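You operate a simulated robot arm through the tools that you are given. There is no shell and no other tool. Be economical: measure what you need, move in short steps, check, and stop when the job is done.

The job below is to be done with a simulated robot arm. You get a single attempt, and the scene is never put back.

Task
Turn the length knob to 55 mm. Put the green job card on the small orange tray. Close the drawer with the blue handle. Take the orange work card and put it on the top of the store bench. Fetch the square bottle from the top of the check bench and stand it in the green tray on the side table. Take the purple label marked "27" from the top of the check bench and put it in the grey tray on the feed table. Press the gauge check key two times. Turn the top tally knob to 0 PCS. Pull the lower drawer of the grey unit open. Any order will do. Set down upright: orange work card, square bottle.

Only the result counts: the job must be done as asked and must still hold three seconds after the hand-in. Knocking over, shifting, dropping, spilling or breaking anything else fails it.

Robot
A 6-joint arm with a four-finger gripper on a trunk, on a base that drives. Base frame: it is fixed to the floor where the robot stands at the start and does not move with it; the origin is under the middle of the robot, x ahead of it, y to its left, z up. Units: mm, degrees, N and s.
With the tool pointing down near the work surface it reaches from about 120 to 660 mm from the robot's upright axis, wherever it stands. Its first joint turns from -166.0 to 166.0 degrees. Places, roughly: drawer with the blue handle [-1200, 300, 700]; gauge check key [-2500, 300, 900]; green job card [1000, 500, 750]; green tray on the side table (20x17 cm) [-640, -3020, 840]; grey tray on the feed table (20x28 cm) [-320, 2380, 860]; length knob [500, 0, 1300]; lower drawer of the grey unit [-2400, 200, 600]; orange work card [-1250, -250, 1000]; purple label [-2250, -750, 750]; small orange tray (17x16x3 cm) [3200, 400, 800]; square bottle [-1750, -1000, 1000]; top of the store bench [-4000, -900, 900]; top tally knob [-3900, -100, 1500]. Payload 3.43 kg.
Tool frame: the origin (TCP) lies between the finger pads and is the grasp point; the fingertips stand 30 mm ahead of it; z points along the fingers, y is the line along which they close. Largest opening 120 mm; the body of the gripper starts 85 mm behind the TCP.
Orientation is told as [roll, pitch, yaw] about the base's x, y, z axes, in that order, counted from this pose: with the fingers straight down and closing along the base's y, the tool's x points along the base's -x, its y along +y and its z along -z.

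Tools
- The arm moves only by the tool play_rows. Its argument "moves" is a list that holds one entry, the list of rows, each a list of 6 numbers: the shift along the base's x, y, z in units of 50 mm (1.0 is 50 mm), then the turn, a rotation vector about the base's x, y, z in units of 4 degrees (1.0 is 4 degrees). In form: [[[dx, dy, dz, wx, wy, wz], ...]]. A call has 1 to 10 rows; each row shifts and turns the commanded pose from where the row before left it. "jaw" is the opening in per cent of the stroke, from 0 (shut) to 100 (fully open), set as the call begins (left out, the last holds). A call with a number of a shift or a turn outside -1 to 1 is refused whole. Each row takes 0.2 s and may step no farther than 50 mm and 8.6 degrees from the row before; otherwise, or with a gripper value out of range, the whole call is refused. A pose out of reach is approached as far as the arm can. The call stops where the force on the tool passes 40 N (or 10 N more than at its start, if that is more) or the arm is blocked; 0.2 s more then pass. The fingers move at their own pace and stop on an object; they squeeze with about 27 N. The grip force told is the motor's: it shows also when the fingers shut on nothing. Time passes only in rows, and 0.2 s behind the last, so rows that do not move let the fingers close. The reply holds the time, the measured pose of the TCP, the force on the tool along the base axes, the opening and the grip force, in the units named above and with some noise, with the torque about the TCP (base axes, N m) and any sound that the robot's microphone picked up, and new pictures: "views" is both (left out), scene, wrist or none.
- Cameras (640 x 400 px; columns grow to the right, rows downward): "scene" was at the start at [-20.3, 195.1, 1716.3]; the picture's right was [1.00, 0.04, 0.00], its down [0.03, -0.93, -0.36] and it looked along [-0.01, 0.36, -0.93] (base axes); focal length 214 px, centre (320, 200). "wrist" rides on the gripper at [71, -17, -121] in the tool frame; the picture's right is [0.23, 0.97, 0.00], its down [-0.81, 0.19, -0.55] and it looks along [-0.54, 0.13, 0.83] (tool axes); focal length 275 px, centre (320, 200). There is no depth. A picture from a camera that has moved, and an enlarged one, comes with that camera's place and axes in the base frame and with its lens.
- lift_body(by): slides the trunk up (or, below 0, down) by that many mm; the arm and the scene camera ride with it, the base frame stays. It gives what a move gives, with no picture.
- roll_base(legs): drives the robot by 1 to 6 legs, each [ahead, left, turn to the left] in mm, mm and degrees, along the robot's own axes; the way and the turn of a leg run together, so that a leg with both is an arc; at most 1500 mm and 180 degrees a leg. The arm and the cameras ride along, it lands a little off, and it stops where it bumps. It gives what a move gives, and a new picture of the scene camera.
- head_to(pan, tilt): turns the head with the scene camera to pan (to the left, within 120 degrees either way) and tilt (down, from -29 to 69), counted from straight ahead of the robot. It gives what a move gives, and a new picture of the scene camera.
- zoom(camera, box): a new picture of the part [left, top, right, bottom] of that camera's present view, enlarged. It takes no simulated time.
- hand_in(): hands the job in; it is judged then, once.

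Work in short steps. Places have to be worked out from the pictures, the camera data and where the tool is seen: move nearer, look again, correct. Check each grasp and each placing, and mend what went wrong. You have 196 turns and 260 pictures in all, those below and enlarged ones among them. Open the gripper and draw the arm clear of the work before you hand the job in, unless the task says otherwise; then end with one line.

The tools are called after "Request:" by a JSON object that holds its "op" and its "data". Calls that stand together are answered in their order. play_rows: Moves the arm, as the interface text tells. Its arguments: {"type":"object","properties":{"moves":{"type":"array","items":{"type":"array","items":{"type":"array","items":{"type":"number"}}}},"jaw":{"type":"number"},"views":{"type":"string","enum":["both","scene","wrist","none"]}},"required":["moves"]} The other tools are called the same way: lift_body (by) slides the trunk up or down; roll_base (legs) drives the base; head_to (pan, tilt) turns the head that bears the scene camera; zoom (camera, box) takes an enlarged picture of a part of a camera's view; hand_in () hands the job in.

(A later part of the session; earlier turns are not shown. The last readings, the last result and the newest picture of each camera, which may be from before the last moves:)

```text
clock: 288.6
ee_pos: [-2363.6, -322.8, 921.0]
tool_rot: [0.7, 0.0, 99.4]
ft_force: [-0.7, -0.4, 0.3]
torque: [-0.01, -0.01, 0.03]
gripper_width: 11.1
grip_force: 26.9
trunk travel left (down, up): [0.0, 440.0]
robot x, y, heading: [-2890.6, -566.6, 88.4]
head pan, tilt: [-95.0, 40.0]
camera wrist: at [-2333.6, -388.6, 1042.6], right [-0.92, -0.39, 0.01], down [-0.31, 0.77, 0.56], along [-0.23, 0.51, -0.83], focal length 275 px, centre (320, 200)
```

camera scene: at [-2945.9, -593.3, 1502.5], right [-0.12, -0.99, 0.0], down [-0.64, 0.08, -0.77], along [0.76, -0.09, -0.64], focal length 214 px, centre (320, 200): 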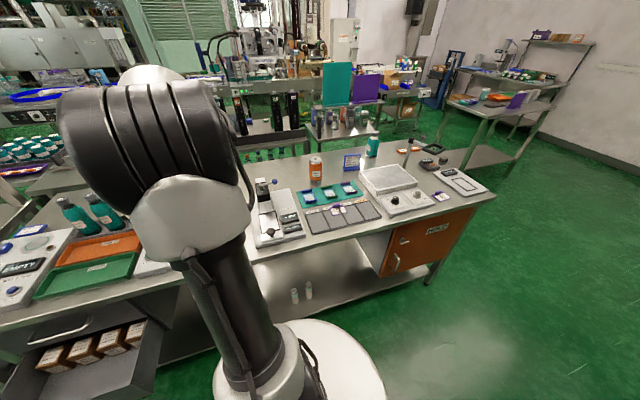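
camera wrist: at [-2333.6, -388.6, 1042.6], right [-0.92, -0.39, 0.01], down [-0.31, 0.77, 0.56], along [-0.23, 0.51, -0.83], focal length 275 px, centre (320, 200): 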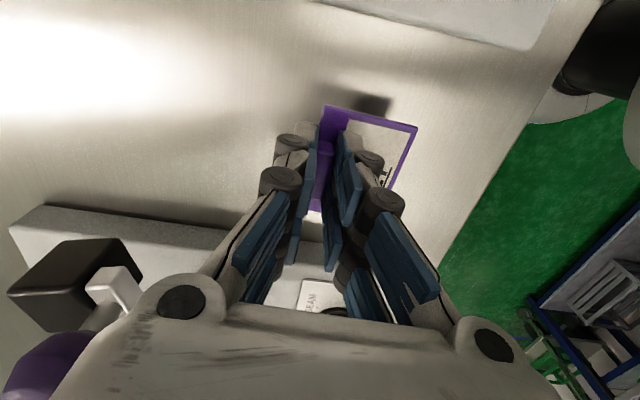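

The label is held by its tab. I lift it clear, draw it in, and raise the trunk for travel.

Request:
{"op": "play_rows", "data": {"moves": [[[0, 0, 0.6, 0, 0, 0], [0, 0, 0.9, 0, 0, 0], [0, 0, 0.9, 0, 0, 0], [0, 0, 0.9, 0, 0, 0], [-0.9, 0, 0.4, 0, 0, 0], [-0.9, 0, 0, 0, 0, 0], [-0.9, 0, 0, 0, 0, 0], [-0.9, 0, 0, 0, 0, 0], [-0.9, 0, 0, 0, 0, 0]]], "views": "wrist"}}

Request:
{"op": "lift_body", "data": {"by": 150}}

Request:
{"op": "head_to", "data": {"pan": 0, "tilt": 25}}

```text
clock: 290.6
ee_pos: [-2589.3, -319.2, 1102.0]
tool_rot: [0.8, -0.2, 99.4]
ft_force: [-0.3, 0.4, 0.0]
torque: [0.0, -0.03, 0.01]
gripper_width: 11.0
grip_force: 26.4
trunk travel left (down, up): [0.0, 440.0]
robot x, y, heading: [-2895.9, -565.9, 88.2]
head pan, tilt: [-95.0, 40.0]
camera wrist: at [-2560.0, -386.9, 1222.6], right [-0.92, -0.39, 0.01], down [-0.31, 0.77, 0.56], along [-0.22, 0.51, -0.83], focal length 275 px, centre (320, 200)
```

wrist: 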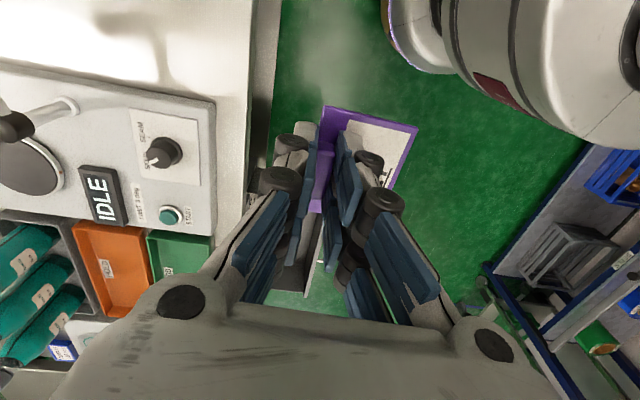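

```text
clock: 292.3
ee_pos: [-2590.0, -320.9, 1250.9]
tool_rot: [0.8, 0.1, 99.3]
ft_force: [-0.2, 0.0, -0.5]
torque: [-0.01, -0.01, 0.0]
gripper_width: 10.9
grip_force: 27.3
trunk travel left (down, up): [-150.0, 290.0]
robot x, y, heading: [-2895.8, -565.9, 88.3]
head pan, tilt: [-95.0, 40.0]
```

```text
clock: 294.0
ee_pos: [-2589.0, -318.8, 1252.4]
tool_rot: [0.9, 0.0, 99.5]
ft_force: [0.8, 0.0, -1.5]
torque: [0.0, -0.02, 0.01]
gripper_width: 11.1
grip_force: 27.3
trunk travel left (down, up): [-150.0, 290.0]
robot x, y, heading: [-2890.8, -567.6, 88.2]
head pan, tilt: [0.0, 25.0]
camera scene: at [-3027.9, -491.5, 1675.8], right [1.0, -0.03, 0.0], down [-0.01, -0.42, -0.91], along [0.03, 0.91, -0.42], focal length 214 px, centre (320, 200)
```

scene: 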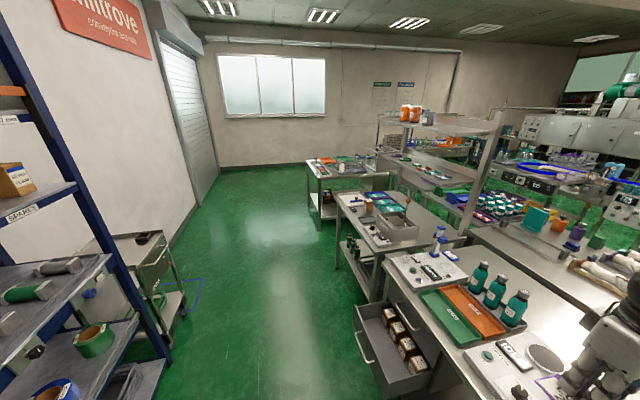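

The way +y looks too narrow behind the last table, so I return the way I came: around the -y end and up the front aisle to about [-600,1000].

Request:
{"op": "roll_base", "data": {"legs": [[-1330, 0, 0], [-320, -700, 0], [0, -1500, 0], [0, -130, 0]]}}

Request:
{"op": "roll_base", "data": {"legs": [[1500, 0, 0], [1500, 0, 0], [300, 0, 0]]}}

```text
clock: 308.8
ee_pos: [-1059.1, -2016.9, 1252.1]
tool_rot: [0.6, 0.2, 100.2]
ft_force: [-0.8, 1.6, -0.4]
torque: [-0.17, -0.1, 0.05]
gripper_width: 11.3
grip_force: 26.8
trunk travel left (down, up): [-150.0, 290.0]
robot x, y, heading: [-1357.2, -2274.6, 89.1]
head pan, tilt: [0.0, 25.0]
stopped in leg 3: the robot was blocked; the commanded pose is now the measured one
camera scene: at [-1498.0, -2193.5, 1675.2], right [1.0, -0.02, 0.0], down [0.0, -0.43, -0.91], along [0.01, 0.9, -0.43], focal length 214 px, centre (320, 200)
```

scene: 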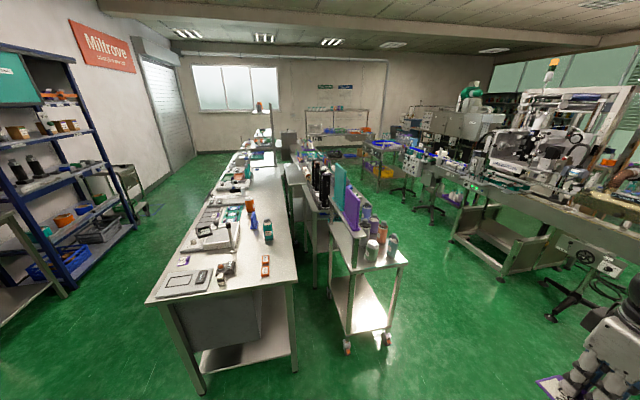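

```text
clock: 313.1
ee_pos: [-1039.3, -1217.4, 1252.2]
tool_rot: [0.7, 0.1, 99.7]
ft_force: [-0.7, -0.3, 0.4]
torque: [0.02, -0.01, -0.01]
gripper_width: 11.2
grip_force: 26.7
trunk travel left (down, up): [-150.0, 290.0]
robot x, y, heading: [-1341.4, -1467.5, 88.7]
head pan, tilt: [0.0, 25.0]
stopped in leg 1: the robot was blocked; the commanded pose is now the measured one
camera scene: at [-1477.7, -1390.1, 1675.5], right [1.0, -0.02, 0.0], down [-0.01, -0.43, -0.91], along [0.02, 0.9, -0.43], focal length 214 px, centre (320, 200)
```

scene: 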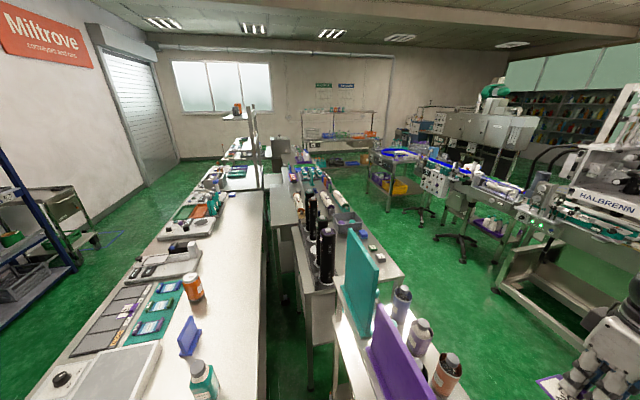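

The base bumped lightly into the side table and then the cart end (both at base level); the pictures show everything still standing. I back away, go around with more clearance, then up the front aisle in checked legs.

Request:
{"op": "roll_base", "data": {"legs": [[-330, 0, 0], [0, -760, 0]]}}

Request:
{"op": "zoom", "data": {"camera": "scene", "box": [60, 60, 640, 400]}}

```text
clock: 318.9
ee_pos: [-299.0, -1565.2, 1252.5]
tool_rot: [0.7, 0.1, 99.5]
ft_force: [0.4, 0.2, 0.1]
torque: [0.01, 0.03, 0.06]
gripper_width: 11.1
grip_force: 26.7
trunk travel left (down, up): [-150.0, 290.0]
robot x, y, heading: [-601.8, -1809.1, 88.6]
head pan, tilt: [0.0, 25.0]
camera scene: at [-736.8, -1737.0, 1675.8], right [1.0, -0.03, 0.0], down [-0.01, -0.42, -0.91], along [0.02, 0.91, -0.42], focal length 214 px, centre (320, 200)
```

scene: 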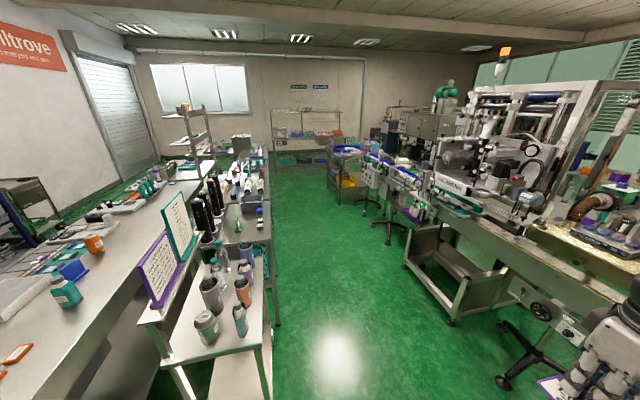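

```text
1.10 times, centred on (350, 230) of scene
camera zoom: at [-736.8, -1737.0, 1675.8], right [1.0, -0.03, 0.0], down [-0.01, -0.42, -0.91], along [0.02, 0.91, -0.42], focal length 237 px, centre (287, 167)
```

zoom: 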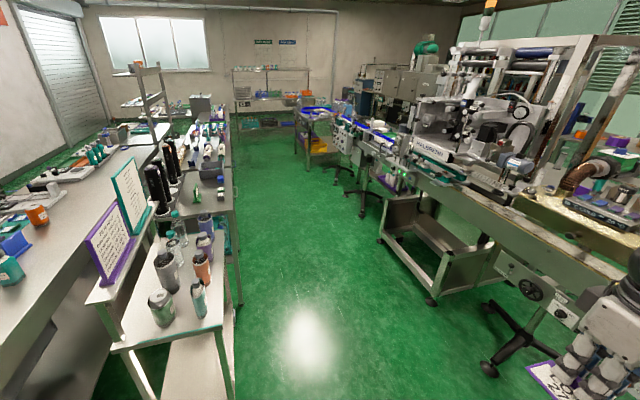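

The aisle is clear. I drive 3000 mm up it and look toward the feed table.

Request:
{"op": "roll_base", "data": {"legs": [[1500, 40, 0], [1500, 40, 0]]}}

Request:
{"op": "head_to", "data": {"pan": -25, "tilt": 35}}

```text
refused: leg 1 is longer than a leg can be; nothing moved
```

```text
clock: 319.8
ee_pos: [-298.7, -1564.9, 1251.4]
tool_rot: [0.7, 0.1, 99.5]
ft_force: [-0.1, 0.0, 0.6]
torque: [-0.02, 0.0, 0.01]
gripper_width: 11.1
grip_force: 27.0
trunk travel left (down, up): [-150.0, 290.0]
robot x, y, heading: [-602.9, -1809.4, 88.3]
head pan, tilt: [-25.0, 35.0]
camera scene: at [-700.5, -1750.2, 1660.0], right [0.9, -0.45, 0.0], down [-0.26, -0.51, -0.82], along [0.37, 0.73, -0.57], focal length 214 px, centre (320, 200)
```

scene: 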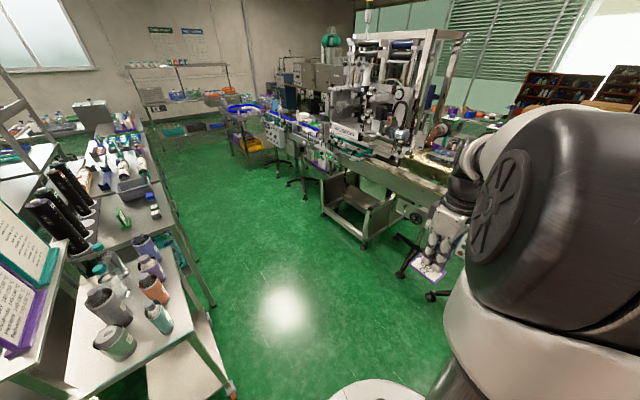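

Request:
{"op": "roll_base", "data": {"legs": [[1490, 40, 0], [1490, 40, 0]]}}

```text
clock: 334.3
ee_pos: [-323.2, 1456.7, 1252.9]
tool_rot: [0.7, 0.1, 99.2]
ft_force: [-1.0, 0.0, -0.1]
torque: [-0.03, 0.01, -0.01]
gripper_width: 11.1
grip_force: 26.9
trunk travel left (down, up): [-150.0, 290.0]
robot x, y, heading: [-626.0, 1206.9, 87.9]
head pan, tilt: [-25.0, 35.0]
camera scene: at [-726.2, 1274.4, 1660.0], right [0.89, -0.45, 0.0], down [-0.26, -0.51, -0.82], along [0.37, 0.73, -0.57], focal length 214 px, centre (320, 200)
```

scene: 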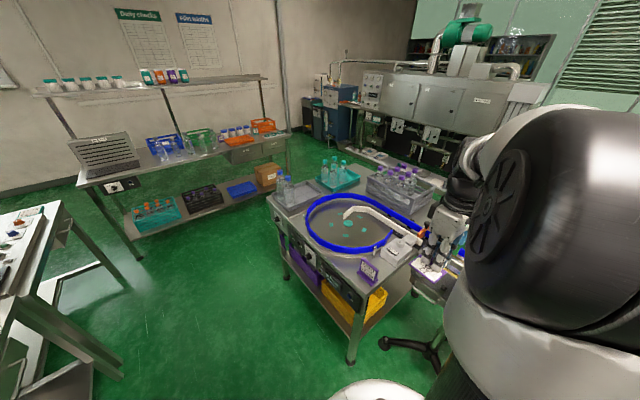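

The grey tray is at the table's left-back corner. I enlarge it.

Request:
{"op": "zoom", "data": {"camera": "scene", "box": [240, 140, 440, 265]}}

```text
3.20 times, centred on (340, 202) of scene
camera zoom: at [-726.2, 1274.4, 1660.0], right [0.89, -0.45, 0.0], down [-0.26, -0.51, -0.82], along [0.37, 0.73, -0.57], focal length 686 px, centre (256, 192)
```

zoom: 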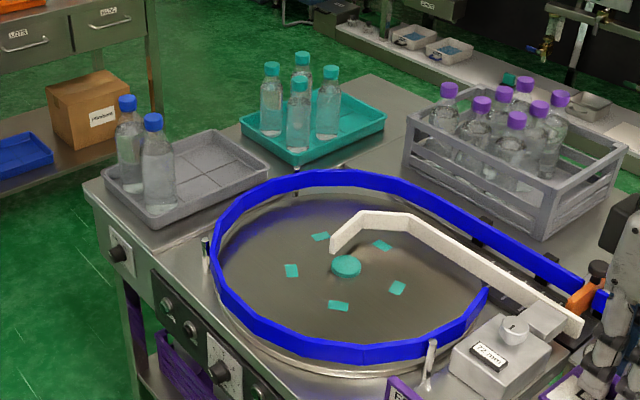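

The free half of the grey tray centres at about [-255,2405]. I drive beside the table, staying clear of its edge.

Request:
{"op": "roll_base", "data": {"legs": [[0, 205, 0], [950, 0, 0]]}}

Request:
{"op": "play_rows", "data": {"moves": [[[0.9, 0, 0, 0, 0, 0], [0.9, 0, 0, 0, 0, 0], [0.9, 0, 0, 0, 0, 0], [0.9, 0, 0, 0, 0, 0]]], "views": "wrist"}}

```text
clock: 340.5
ee_pos: [-496.8, 2412.9, 1251.7]
tool_rot: [0.8, 0.1, 99.1]
ft_force: [-0.7, 0.0, -0.4]
torque: [0.04, 0.0, -0.01]
gripper_width: 10.8
grip_force: 26.9
trunk travel left (down, up): [-150.0, 290.0]
robot x, y, heading: [-802.4, 2171.0, 88.0]
head pan, tilt: [-25.0, 35.0]
camera scene: at [-900.5, 2233.0, 1660.0], right [0.89, -0.45, 0.0], down [-0.26, -0.51, -0.82], along [0.37, 0.73, -0.57], focal length 214 px, centre (320, 200)
```

scene: 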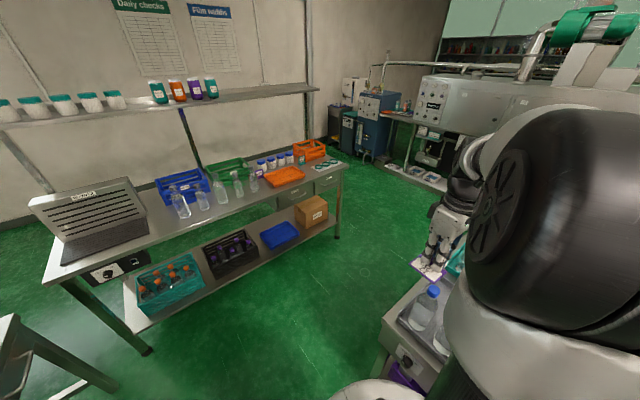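

```text
clock: 341.5
ee_pos: [-315.3, 2412.8, 1252.1]
tool_rot: [0.8, 0.1, 99.0]
ft_force: [0.3, -0.4, -0.2]
torque: [0.03, 0.07, 0.01]
gripper_width: 11.1
grip_force: 27.3
trunk travel left (down, up): [-150.0, 290.0]
robot x, y, heading: [-804.1, 2169.3, 87.7]
head pan, tilt: [-25.0, 35.0]
camera wrist: at [-285.5, 2346.9, 1372.2], right [-0.93, -0.38, 0.01], down [-0.31, 0.77, 0.55], along [-0.22, 0.51, -0.83], focal length 275 px, centre (320, 200)
```

wrist: 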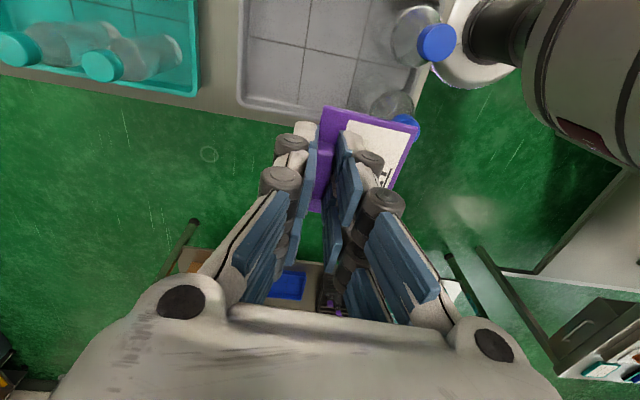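

The label must go a bit more toward +x. I shift and lower toward the tray floor.

Request:
{"op": "play_rows", "data": {"moves": [[[0.8, -0.1, 0, 0, 0, 0], [0.66, -0.15, -0.5, 0, 0, 0], [0, 0, -0.95, 0, 0, 0], [0, 0, -0.95, 0, 0, 0], [0, 0, -0.95, 0, 0, 0], [0, 0, -0.95, 0, 0, 0], [0, 0, -0.8, 0, 0, 0]]], "views": "wrist"}}

```text
clock: 343.1
ee_pos: [-241.8, 2400.3, 993.2]
tool_rot: [0.7, 0.1, 99.0]
ft_force: [0.7, -0.5, 1.0]
torque: [-0.02, 0.0, 0.0]
gripper_width: 11.0
grip_force: 27.3
trunk travel left (down, up): [-150.0, 290.0]
robot x, y, heading: [-802.9, 2175.6, 87.9]
head pan, tilt: [-25.0, 35.0]
camera wrist: at [-212.5, 2333.6, 1116.1], right [-0.93, -0.38, 0.01], down [-0.31, 0.77, 0.55], along [-0.22, 0.51, -0.83], focal length 275 px, centre (320, 200)
```

wrist: 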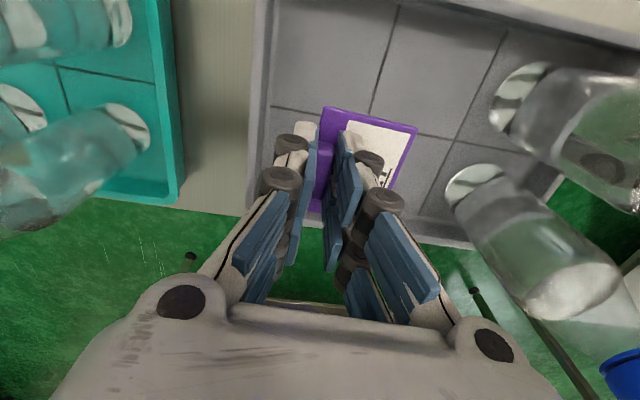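

The landing spot is inside the tray, clear of the bottles. I descend further, slowly at the end.

Request:
{"op": "play_rows", "data": {"moves": [[[-0.1, 0, -0.6, 0, 0, 0], [0, 0, -0.5, 0, 0, 0], [0, 0, -0.2, 0, 0, 0], [0, 0, -0.1, 0, 0, 0]]], "views": "wrist"}}

```text
clock: 344.1
ee_pos: [-249.6, 2402.1, 926.9]
tool_rot: [0.8, 0.1, 98.9]
ft_force: [-1.0, 0.2, 0.3]
torque: [0.02, 0.03, 0.02]
gripper_width: 11.0
grip_force: 27.1
trunk travel left (down, up): [-150.0, 290.0]
robot x, y, heading: [-798.6, 2172.0, 87.8]
head pan, tilt: [-25.0, 35.0]
camera wrist: at [-220.1, 2334.3, 1048.1], right [-0.93, -0.38, 0.01], down [-0.31, 0.77, 0.55], along [-0.22, 0.51, -0.83], focal length 275 px, centre (320, 200)
```

wrist: 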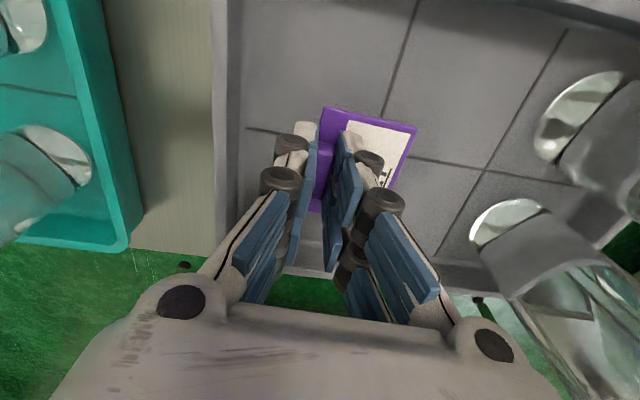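

Request:
{"op": "play_rows", "data": {"moves": [[[0, 0, -0.1, 0, 0, 0], [0, 0, -0.1, 0, 0, 0], [0, 0, -0.08, 0, 0, 0], [0, 0, -0.08, 0, 0, 0]]], "views": "none"}}

Request:
{"op": "play_rows", "data": {"moves": [[[0, 0, -0.06, 0, 0, 0], [0, 0, -0.06, 0, 0, 0]]], "views": "wrist"}}

```text
clock: 345.1
ee_pos: [-248.3, 2402.7, 909.6]
tool_rot: [0.7, 0.1, 99.0]
ft_force: [1.6, 1.0, -0.4]
torque: [-0.02, -0.02, 0.0]
gripper_width: 10.9
grip_force: 26.3
trunk travel left (down, up): [-150.0, 290.0]
robot x, y, heading: [-801.4, 2167.1, 88.2]
head pan, tilt: [-25.0, 35.0]
```

```text
clock: 345.7
ee_pos: [-249.1, 2401.2, 903.6]
tool_rot: [0.7, 0.1, 99.0]
ft_force: [0.2, -0.1, -0.3]
torque: [0.0, 0.0, 0.06]
gripper_width: 11.0
grip_force: 27.5
trunk travel left (down, up): [-150.0, 290.0]
robot x, y, heading: [-802.3, 2169.0, 87.8]
head pan, tilt: [-25.0, 35.0]
camera wrist: at [-219.2, 2334.8, 1024.7], right [-0.93, -0.38, 0.01], down [-0.31, 0.77, 0.55], along [-0.22, 0.51, -0.83], focal length 275 px, centre (320, 200)
```

wrist: 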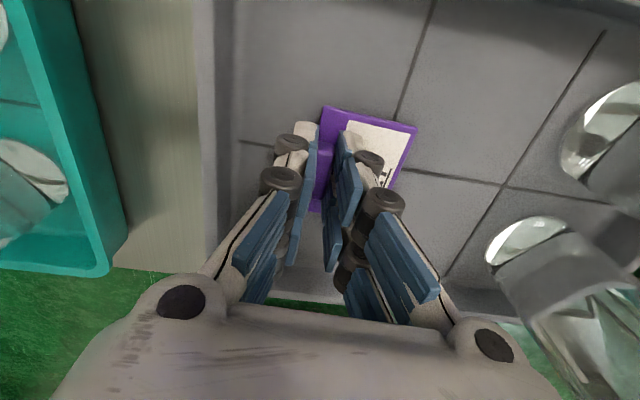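

Request:
{"op": "play_rows", "data": {"moves": [[[0, 0, -0.08, 0, 0, 0], [0, 0, -0.08, 0, 0, 0], [0, 0, -0.08, 0, 0, 0]]], "views": "none"}}

Request:
{"op": "play_rows", "data": {"moves": [[[0, 0, -0.06, 0, 0, 0], [0, 0, -0.06, 0, 0, 0]]], "views": "none"}}

```text
clock: 346.5
ee_pos: [-248.2, 2401.0, 897.2]
tool_rot: [0.2, 0.0, 99.0]
ft_force: [-2.6, -2.3, 37.3]
torque: [-0.06, 0.24, -0.02]
gripper_width: 11.1
grip_force: 28.0
trunk travel left (down, up): [-150.0, 290.0]
robot x, y, heading: [-797.2, 2171.4, 88.0]
head pan, tilt: [-25.0, 35.0]
```

```text
clock: 346.9
ee_pos: [-246.0, 2402.1, 897.7]
tool_rot: [0.2, 0.0, 98.9]
ft_force: [-6.7, -3.5, 20.0]
torque: [-0.08, 0.44, 0.05]
gripper_width: 10.9
grip_force: 26.9
trunk travel left (down, up): [-150.0, 290.0]
robot x, y, heading: [-802.6, 2169.2, 88.0]
head pan, tilt: [-25.0, 35.0]
stopped in row 1: the force on the tool passed its limit at 50 N (the readings are from after the stop); the commanded pose is now the measured one
```

The label rests on the tray floor. I open and rise straight up.

Request:
{"op": "play_rows", "data": {"moves": [[[0, 0, 0.04, 0, 0, 0], [0, 0, 0, 0, 0, 0], [0, 0, 0, 0, 0, 0], [0, 0, 0.4, 0, 0, 0], [0, 0, 0.8, 0, 0, 0], [0, 0, 0.9, 0, 0, 0], [0, 0, 0.9, 0, 0, 0], [0, 0, 0.9, 0, 0, 0], [0, 0, 0.9, 0, 0, 0]]], "jaw": 30, "views": "wrist"}}

```text
clock: 348.9
ee_pos: [-245.9, 2400.7, 1131.2]
tool_rot: [0.3, 0.1, 99.0]
ft_force: [0.3, -0.3, -0.4]
torque: [0.01, -0.04, 0.0]
gripper_width: 36.3
grip_force: 0.0
trunk travel left (down, up): [-150.0, 290.0]
robot x, y, heading: [-799.4, 2172.1, 88.0]
head pan, tilt: [-25.0, 35.0]
camera wrist: at [-217.6, 2334.3, 1253.8], right [-0.93, -0.38, 0.0], down [-0.31, 0.77, 0.55], along [-0.21, 0.51, -0.83], focal length 275 px, centre (320, 200)
```

wrist: 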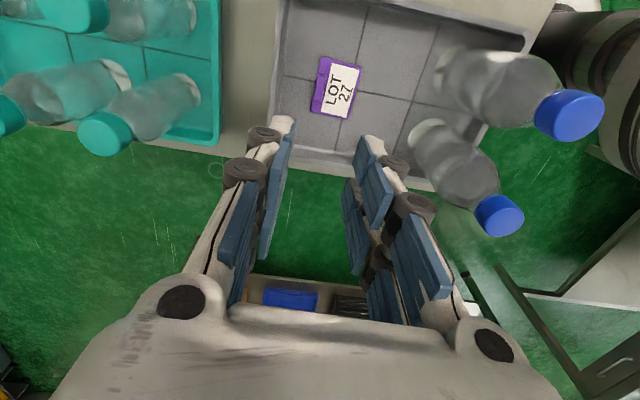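

The label lies in the grey tray. Next is the green job card on the far (+x) side: I withdraw the arm and drive around the +y end of the feed table.

Request:
{"op": "play_rows", "data": {"moves": [[[-0.8, 0, 0.5, 0, 0, 0], [-0.9, 0, 0.3, 0, 0, 0], [-0.9, 0, 0, 0, 0, 0], [-0.9, 0, 0, 0, 0, 0], [-0.9, 0, 0, 0, 0, 0], [-0.8, 0, 0, 0, 0, 0]]], "jaw": 0, "views": "none"}}

Request:
{"op": "roll_base", "data": {"legs": [[735, 0, 0], [230, -1180, 0], [-400, -700, 0]]}}

Request:
{"op": "head_to", "data": {"pan": -100, "tilt": 30}}

```text
clock: 350.3
ee_pos: [-507.2, 2403.8, 1176.3]
tool_rot: [0.1, 0.0, 98.9]
ft_force: [-0.7, -0.6, -0.6]
torque: [0.0, -0.03, -0.02]
gripper_width: 0.0
grip_force: 26.6
trunk travel left (down, up): [-150.0, 290.0]
robot x, y, heading: [-801.2, 2173.6, 87.9]
head pan, tilt: [-25.0, 35.0]
```

```text
clock: 363.8
ee_pos: [1377.5, 2927.6, 1175.3]
tool_rot: [0.1, 0.0, 100.0]
ft_force: [0.1, -0.6, 0.7]
torque: [0.02, 0.03, 0.02]
gripper_width: 0.1
grip_force: 26.7
trunk travel left (down, up): [-150.0, 290.0]
robot x, y, heading: [1082.7, 2688.2, 89.2]
head pan, tilt: [-25.0, 35.0]
camera scene: at [985.0, 2747.9, 1660.0], right [0.9, -0.44, 0.0], down [-0.25, -0.52, -0.82], along [0.36, 0.74, -0.57], focal length 214 px, centre (320, 200)
```

scene: 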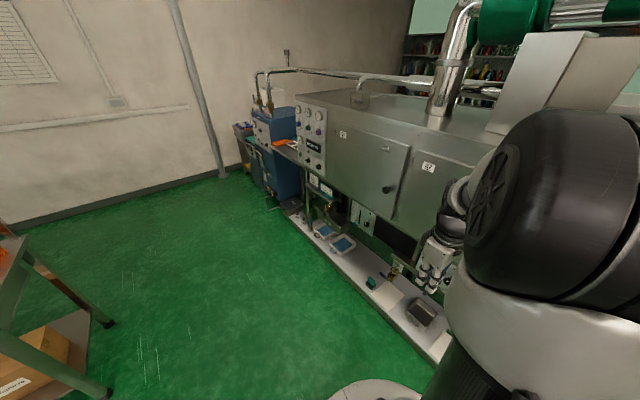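

```text
clock: 365.3
ee_pos: [1377.0, 2926.6, 1175.7]
tool_rot: [0.2, 0.0, 100.0]
ft_force: [0.5, 0.1, -0.2]
torque: [0.02, -0.01, 0.02]
gripper_width: 0.0
grip_force: 27.2
trunk travel left (down, up): [-150.0, 290.0]
robot x, y, heading: [1082.4, 2689.4, 88.9]
head pan, tilt: [-100.0, 30.0]
camera scene: at [1034.8, 2651.9, 1667.8], right [-0.19, -0.98, 0.0], down [-0.49, 0.09, -0.87], along [0.85, -0.16, -0.5], focal length 214 px, centre (320, 200)
```

scene: 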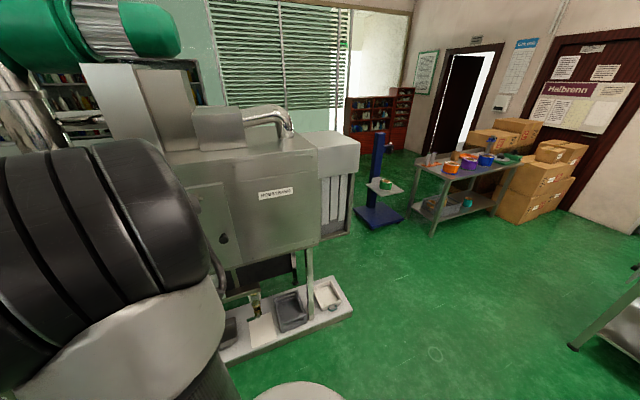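

Clear. I back down the aisle to y≈1790, turn around, and look at the job-card table.

Request:
{"op": "roll_base", "data": {"legs": [[-900, 0, 0], [0, -150, 180]]}}

Request:
{"op": "head_to", "data": {"pan": -5, "tilt": 35}}

```text
clock: 377.7
ee_pos: [788.3, 1587.1, 1174.9]
tool_rot: [0.2, -0.1, -75.6]
ft_force: [-0.9, -0.1, -0.5]
torque: [0.0, 0.05, -0.01]
gripper_width: 0.1
grip_force: 26.9
trunk travel left (down, up): [-150.0, 290.0]
robot x, y, heading: [1056.4, 1847.5, -86.7]
head pan, tilt: [-100.0, 30.0]
cut short: leg 2
camera scene: at [1112.5, 1885.9, 1667.8], right [0.11, 0.99, 0.0], down [0.5, -0.06, -0.87], along [-0.86, 0.1, -0.5], focal length 214 px, centre (320, 200)
```

scene: 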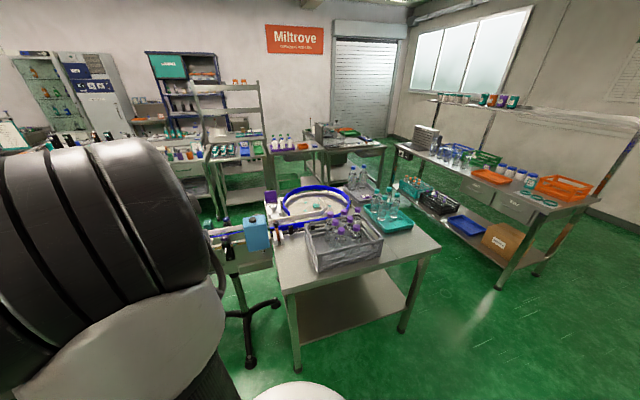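

```text
clock: 379.4
ee_pos: [789.7, 1587.0, 1175.3]
tool_rot: [0.2, 0.1, -75.6]
ft_force: [-0.1, -0.8, 0.4]
torque: [-0.01, -0.02, 0.03]
gripper_width: 0.0
grip_force: 27.2
trunk travel left (down, up): [-150.0, 290.0]
robot x, y, heading: [1061.7, 1848.3, -86.6]
head pan, tilt: [-5.0, 35.0]
camera scene: at [1199.8, 1787.6, 1660.0], right [-1.0, 0.03, 0.0], down [0.02, 0.57, -0.82], along [-0.02, -0.82, -0.57], focal length 214 px, centre (320, 200)
```

scene: 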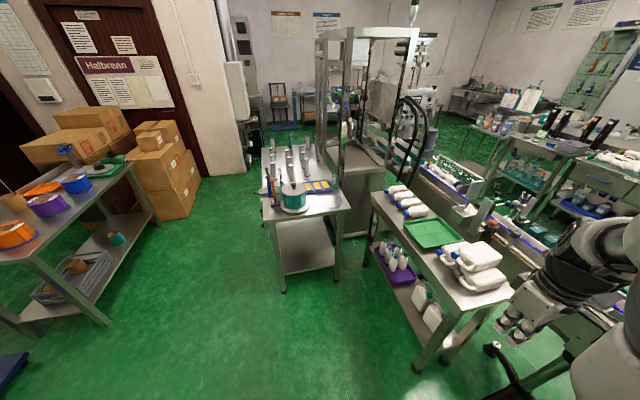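

I enlarge the job-card table and the pots table.

Request:
{"op": "zoom", "data": {"camera": "scene", "box": [250, 130, 370, 230]}}

Request:
{"op": "zoom", "data": {"camera": "scene", "box": [0, 130, 180, 280]}}

```text
4.00 times, centred on (310, 180) of scene
camera zoom: at [1199.8, 1787.6, 1660.0], right [-1.0, 0.03, 0.0], down [0.02, 0.57, -0.82], along [-0.02, -0.82, -0.57], focal length 858 px, centre (360, 280)
```

zoom: 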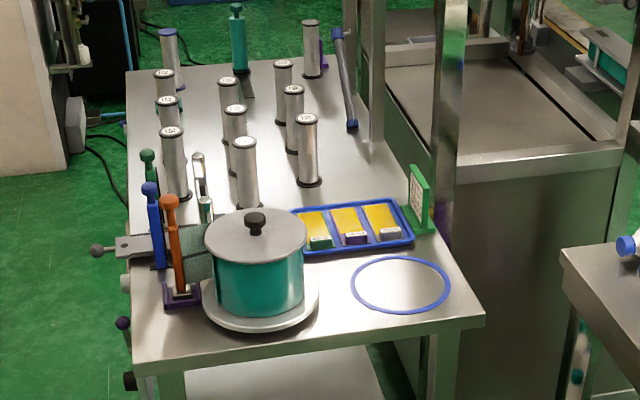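

```text
2.67 times, centred on (90, 205) of scene
camera zoom: at [1199.8, 1787.6, 1660.0], right [-1.0, 0.03, 0.0], down [0.02, 0.57, -0.82], along [-0.02, -0.82, -0.57], focal length 572 px, centre (933, 187)
```

zoom: 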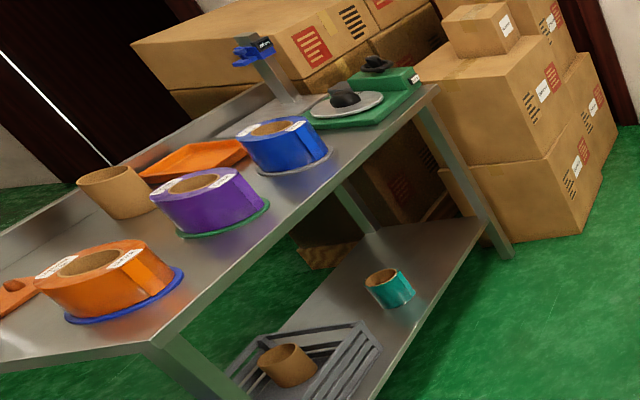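

The green job card stands at the -x edge of that table, near [1035,330,780], close beside a post. I drive nearer from the +y side and look.

Request:
{"op": "roll_base", "data": {"legs": [[0, 100, 0], [850, 0, 0]]}}

Request:
{"op": "zoom", "data": {"camera": "scene", "box": [240, 150, 460, 330]}}

```text
clock: 384.7
ee_pos: [918.0, 747.3, 1175.4]
tool_rot: [0.3, 0.0, -77.4]
ft_force: [0.4, -0.9, -0.8]
torque: [0.01, 0.01, 0.01]
gripper_width: 0.0
grip_force: 26.8
trunk travel left (down, up): [-150.0, 290.0]
robot x, y, heading: [1199.5, 998.6, -88.5]
head pan, tilt: [-5.0, 35.0]
camera scene: at [1335.7, 933.9, 1660.0], right [-1.0, 0.06, 0.0], down [0.03, 0.57, -0.82], along [-0.05, -0.82, -0.57], focal length 214 px, centre (320, 200)
```

scene: 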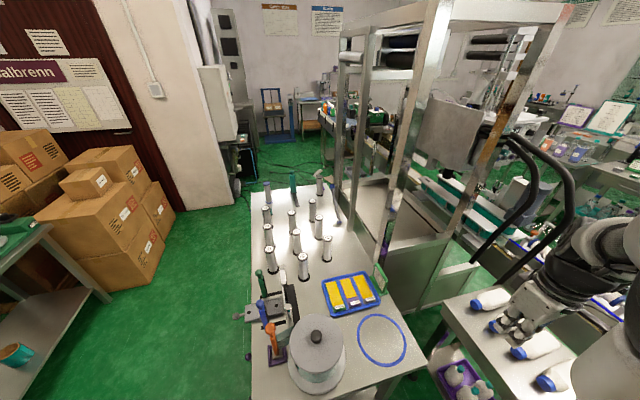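

```text
2.22 times, centred on (350, 240) of scene
camera zoom: at [1335.7, 933.9, 1660.0], right [-1.0, 0.06, 0.0], down [0.03, 0.57, -0.82], along [-0.05, -0.82, -0.57], focal length 477 px, centre (253, 111)
```

zoom: 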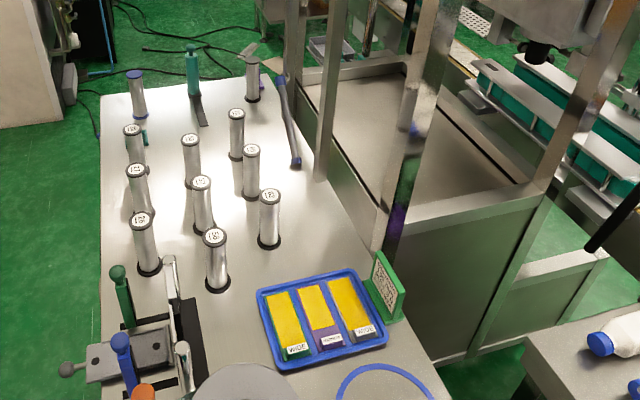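

The card is at about [1054,405], board top z≈935, with the post about 120 mm behind it: a top-down grip fits. I bring the tool over via the free side and look.

Request:
{"op": "play_rows", "data": {"moves": [[[0.95, 0, 0, 0, 0, 1], [0.95, 0, 0, 0, 0, 0.5], [0.9, 0, 0, 0, 0, 0], [0, -0.95, 0, 0, 0, 0], [0, -0.95, 0, 0, 0, 0], [0, -0.95, 0, 0, 0, 0], [0, -0.95, 0, 0, 0, 0], [0, -0.95, 0, 0, 0, 0], [0, -0.95, 0, 0, 0, 0]]], "jaw": 60, "views": "wrist"}}

```text
clock: 386.7
ee_pos: [1059.7, 459.4, 1177.9]
tool_rot: [0.2, 0.1, -71.4]
ft_force: [-0.9, 0.4, -0.5]
torque: [0.04, -0.02, 0.0]
gripper_width: 72.0
grip_force: 0.0
trunk travel left (down, up): [-150.0, 290.0]
robot x, y, heading: [1203.8, 998.6, -88.5]
head pan, tilt: [-5.0, 35.0]
camera wrist: at [1021.9, 522.9, 1298.0], right [0.85, 0.53, 0.0], down [0.44, -0.71, 0.55], along [0.3, -0.47, -0.83], focal length 275 px, centre (320, 200)
```

wrist: 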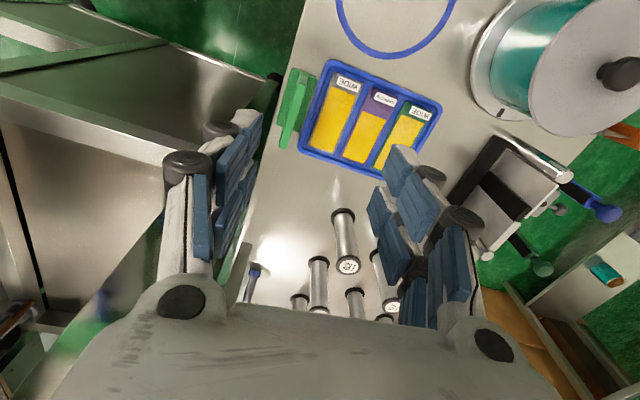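

Request:
{"op": "zoom", "data": {"camera": "wrist", "box": [240, 40, 400, 170]}}

```text
3.08 times, centred on (320, 105) of wrist
camera zoom: at [1021.9, 522.9, 1298.0], right [0.85, 0.53, 0.0], down [0.44, -0.71, 0.55], along [0.3, -0.47, -0.83], focal length 847 px, centre (320, 492)
```

zoom: 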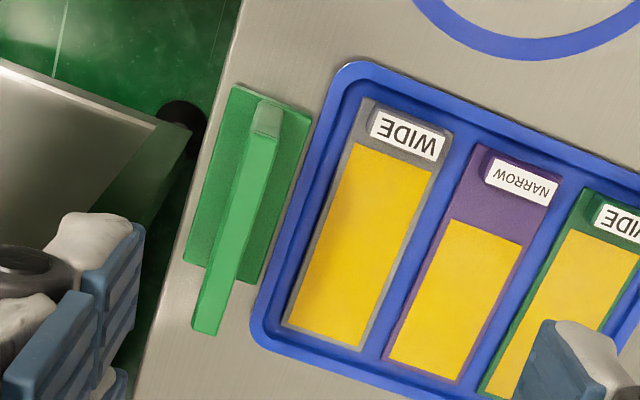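

Board centre is about [1051,410] at 13°. I rotate to match, narrow the jaw (the blue tray is close), and descend partway.

Request:
{"op": "play_rows", "data": {"moves": [[[-0.1, -0.5, 0, 0, 0, -0.7], [-0.07, -0.5, 0, 0, 0, -0.7], [0, 0, -0.9, 0, 0, 0], [0, 0, -0.9, 0, 0, 0], [0, 0, -0.9, 0, 0, 0], [0, 0, -0.4, 0, 0, 0]]], "jaw": 34, "views": "wrist"}}

Request:
{"op": "zoom", "data": {"camera": "wrist", "box": [220, 40, 420, 200]}}

```text
clock: 388.1
ee_pos: [1047.4, 412.9, 1019.7]
tool_rot: [0.1, 0.0, -77.0]
ft_force: [-0.1, -0.6, -0.3]
torque: [0.0, -0.03, -0.01]
gripper_width: 40.7
grip_force: 0.0
trunk travel left (down, up): [-150.0, 290.0]
robot x, y, heading: [1202.1, 1004.3, -88.6]
head pan, tilt: [-5.0, 35.0]
camera wrist: at [1016.0, 478.6, 1140.8], right [0.9, 0.44, 0.0], down [0.37, -0.75, 0.55], along [0.25, -0.49, -0.83], focal length 275 px, centre (320, 200)
```

wrist: 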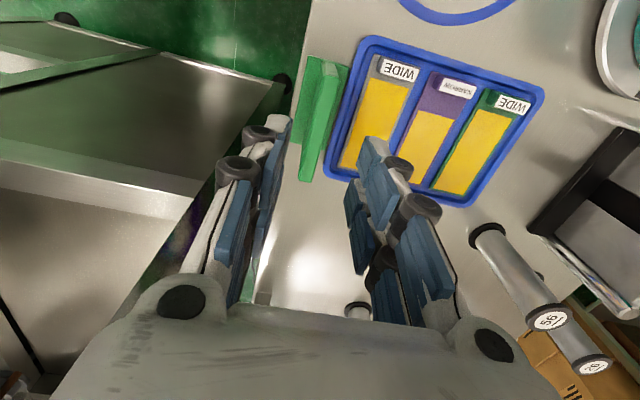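

```text
2.50 times, centred on (320, 120) of wrist
camera zoom: at [1016.0, 478.6, 1140.8], right [0.9, 0.44, 0.0], down [0.37, -0.75, 0.55], along [0.25, -0.49, -0.83], focal length 688 px, centre (320, 400)
```

zoom: 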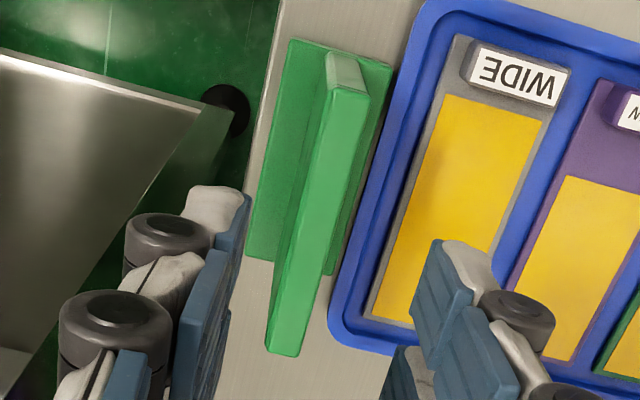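

The board top is at about z=912 with centre [1052,404]. I correct 4/8 mm and descend so the pads overlap it.

Request:
{"op": "play_rows", "data": {"moves": [[[0.09, -0.16, -0.5, 0, 0, 0], [0, 0, -0.8, 0, 0, 0], [0, 0, -0.8, 0, 0, 0], [0, 0, -0.3, 0, 0, 0]]], "views": "wrist"}}

```text
clock: 389.1
ee_pos: [1052.9, 403.0, 901.8]
tool_rot: [0.1, -0.1, -77.0]
ft_force: [0.3, 0.1, -0.8]
torque: [0.05, 0.0, 0.0]
gripper_width: 40.8
grip_force: 0.0
trunk travel left (down, up): [-150.0, 290.0]
robot x, y, heading: [1199.7, 999.7, -88.3]
head pan, tilt: [-5.0, 35.0]
camera wrist: at [1020.5, 469.7, 1021.9], right [0.9, 0.44, 0.0], down [0.37, -0.75, 0.55], along [0.25, -0.5, -0.83], focal length 275 px, centre (320, 200)
```

wrist: 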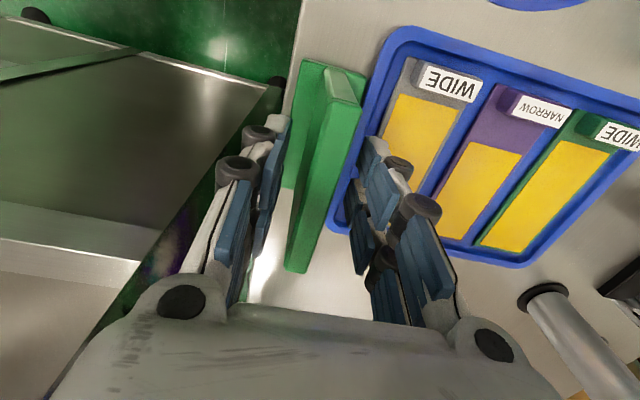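

The pads straddle the board. I narrow the jaw to 29 mm and descend 22 mm more, watching the force.

Request:
{"op": "play_rows", "data": {"moves": [[[0, 0, 0, 0, 0, 0], [0, 0, -0.1, 0, 0, 0], [0, 0, -0.12, 0, 0, 0], [0, 0, -0.12, 0, 0, 0], [0, 0, -0.1, 0, 0, 0]]], "jaw": 24, "views": "none"}}

Request:
{"op": "play_rows", "data": {"moves": [[[0, 0, 0, 0, 0, 0], [0, 0, 0, 0, 0, 0], [0, 0, 0, 0, 0, 0], [0, 0, 0, 0, 0, 0], [0, 0, 0.1, 0, 0, 0], [0, 0, 0.2, 0, 0, 0], [0, 0, 0.2, 0, 0, 0], [0, 0, 0.2, 0, 0, 0]]], "jaw": 0, "views": "wrist"}}

```text
clock: 390.3
ee_pos: [1051.7, 403.5, 878.3]
tool_rot: [0.3, -0.1, -77.1]
ft_force: [0.6, 0.0, 0.0]
torque: [0.0, -0.04, 0.02]
gripper_width: 28.8
grip_force: 0.1
trunk travel left (down, up): [-150.0, 290.0]
robot x, y, heading: [1200.2, 999.8, -88.8]
head pan, tilt: [-5.0, 35.0]
```

```text
clock: 392.1
ee_pos: [1055.0, 405.6, 913.9]
tool_rot: [0.4, 0.0, -76.9]
ft_force: [0.2, 0.4, -0.3]
torque: [0.02, 0.01, -0.01]
gripper_width: 13.6
grip_force: 26.9
trunk travel left (down, up): [-150.0, 290.0]
robot x, y, heading: [1202.2, 1000.0, -88.2]
head pan, tilt: [-5.0, 35.0]
camera wrist: at [1022.6, 471.1, 1035.1], right [0.9, 0.44, 0.0], down [0.37, -0.75, 0.55], along [0.25, -0.5, -0.83], focal length 275 px, centre (320, 200)
```

wrist: 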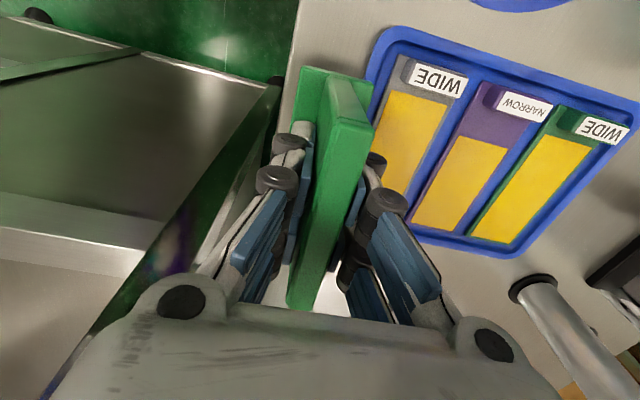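

The job card is held. I lift it and draw back toward +y.

Request:
{"op": "play_rows", "data": {"moves": [[[0, 0, 0.4, 0, 0, 0], [0, 0, 0.6, 0, 0, 0], [0, 0, 0.6, 0, 0, 0], [0, 0, 0.7, 0, 0, 0], [0, 0, 0.7, 0, 0, 0], [0, 0, 0.7, 0, 0, 0], [0, 0.7, 0.5, 0, 0, 0], [0, 0.8, 0, 0, 0, 0], [0, 0.8, 0, 0, 0, 0], [0, 0.8, 0, 0, 0, 0]]], "views": "wrist"}}

Request:
{"op": "head_to", "data": {"pan": 70, "tilt": 30}}

```text
clock: 394.3
ee_pos: [1055.1, 563.2, 1122.1]
tool_rot: [0.2, -0.1, -76.9]
ft_force: [-0.1, 0.4, -0.4]
torque: [-0.02, -0.02, 0.02]
gripper_width: 13.2
grip_force: 26.9
trunk travel left (down, up): [-150.0, 290.0]
robot x, y, heading: [1201.9, 999.8, -88.5]
head pan, tilt: [-5.0, 35.0]
camera wrist: at [1022.5, 629.3, 1244.3], right [0.9, 0.44, 0.0], down [0.37, -0.75, 0.55], along [0.25, -0.5, -0.83], focal length 275 px, centre (320, 200)
```

wrist: 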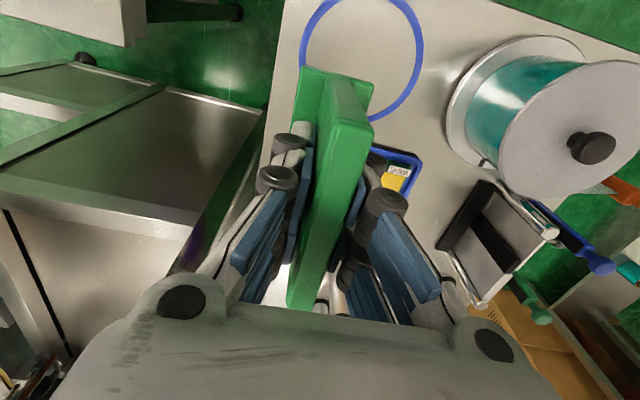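

```text
clock: 395.8
ee_pos: [1055.3, 561.7, 1122.1]
tool_rot: [0.2, 0.0, -77.0]
ft_force: [-0.4, -0.6, -0.7]
torque: [0.02, -0.02, -0.01]
gripper_width: 13.3
grip_force: 27.1
trunk travel left (down, up): [-150.0, 290.0]
robot x, y, heading: [1201.6, 1001.6, -88.1]
head pan, tilt: [70.0, 30.0]
camera scene: at [1426.6, 993.6, 1667.8], right [-0.32, -0.95, 0.0], down [-0.47, 0.16, -0.87], along [0.82, -0.27, -0.5], focal length 214 px, centre (320, 200)
```

scene: 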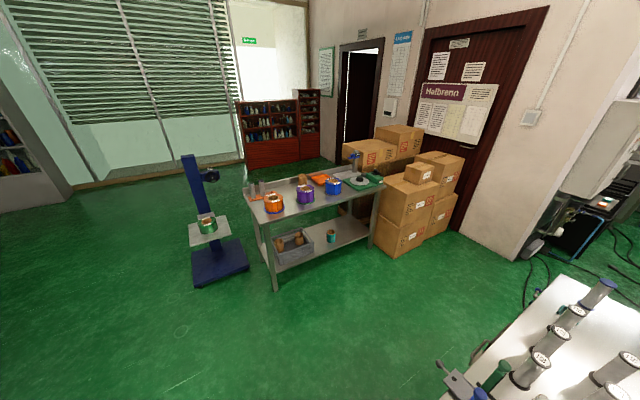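

The card is held. The small orange tray is at about [3220,390,800]. I back off, turn to face +x, and drive to the table front.

Request:
{"op": "roll_base", "data": {"legs": [[-500, 0, 0], [0, 0, 88], [1250, 0, 0], [0, -950, 0]]}}

Request:
{"op": "head_to", "data": {"pan": 30, "tilt": 40}}

```text
clock: 412.9
ee_pos: [2919.0, 430.9, 1123.2]
tool_rot: [0.3, 0.0, 14.2]
ft_force: [-0.1, 0.3, -0.7]
torque: [0.0, 0.01, -0.02]
gripper_width: 13.3
grip_force: 26.8
trunk travel left (down, up): [-150.0, 290.0]
robot x, y, heading: [2477.4, 567.2, 2.9]
head pan, tilt: [70.0, 30.0]
camera scene: at [2481.6, 791.1, 1667.9], right [0.95, -0.3, 0.0], down [-0.15, -0.48, -0.87], along [0.26, 0.83, -0.5], focal length 214 px, centre (320, 200)
```

scene: 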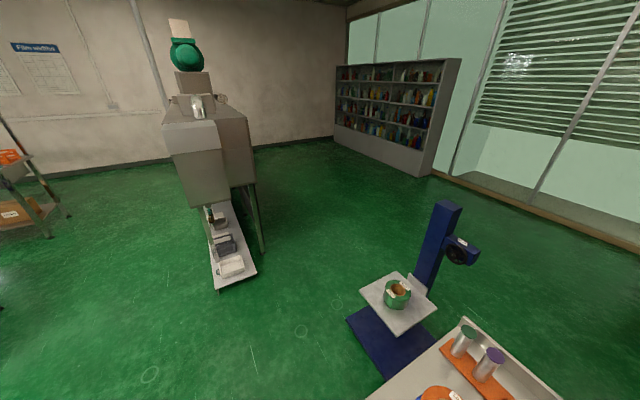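

```text
clock: 414.0
ee_pos: [2920.3, 431.4, 1124.3]
tool_rot: [0.2, -0.1, 14.0]
ft_force: [-1.1, -0.4, -1.0]
torque: [0.01, -0.01, 0.02]
gripper_width: 13.4
grip_force: 26.7
trunk travel left (down, up): [-150.0, 290.0]
robot x, y, heading: [2475.4, 562.4, 2.9]
head pan, tilt: [30.0, 40.0]
camera scene: at [2526.2, 751.2, 1652.5], right [0.54, -0.84, 0.0], down [-0.54, -0.35, -0.77], along [0.64, 0.41, -0.64], focal length 214 px, centre (320, 200)
```

scene: 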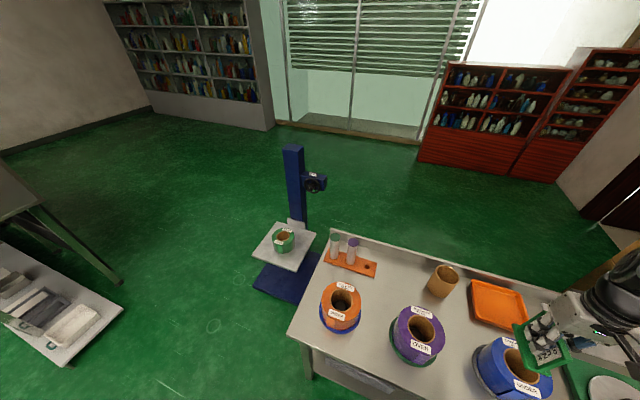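

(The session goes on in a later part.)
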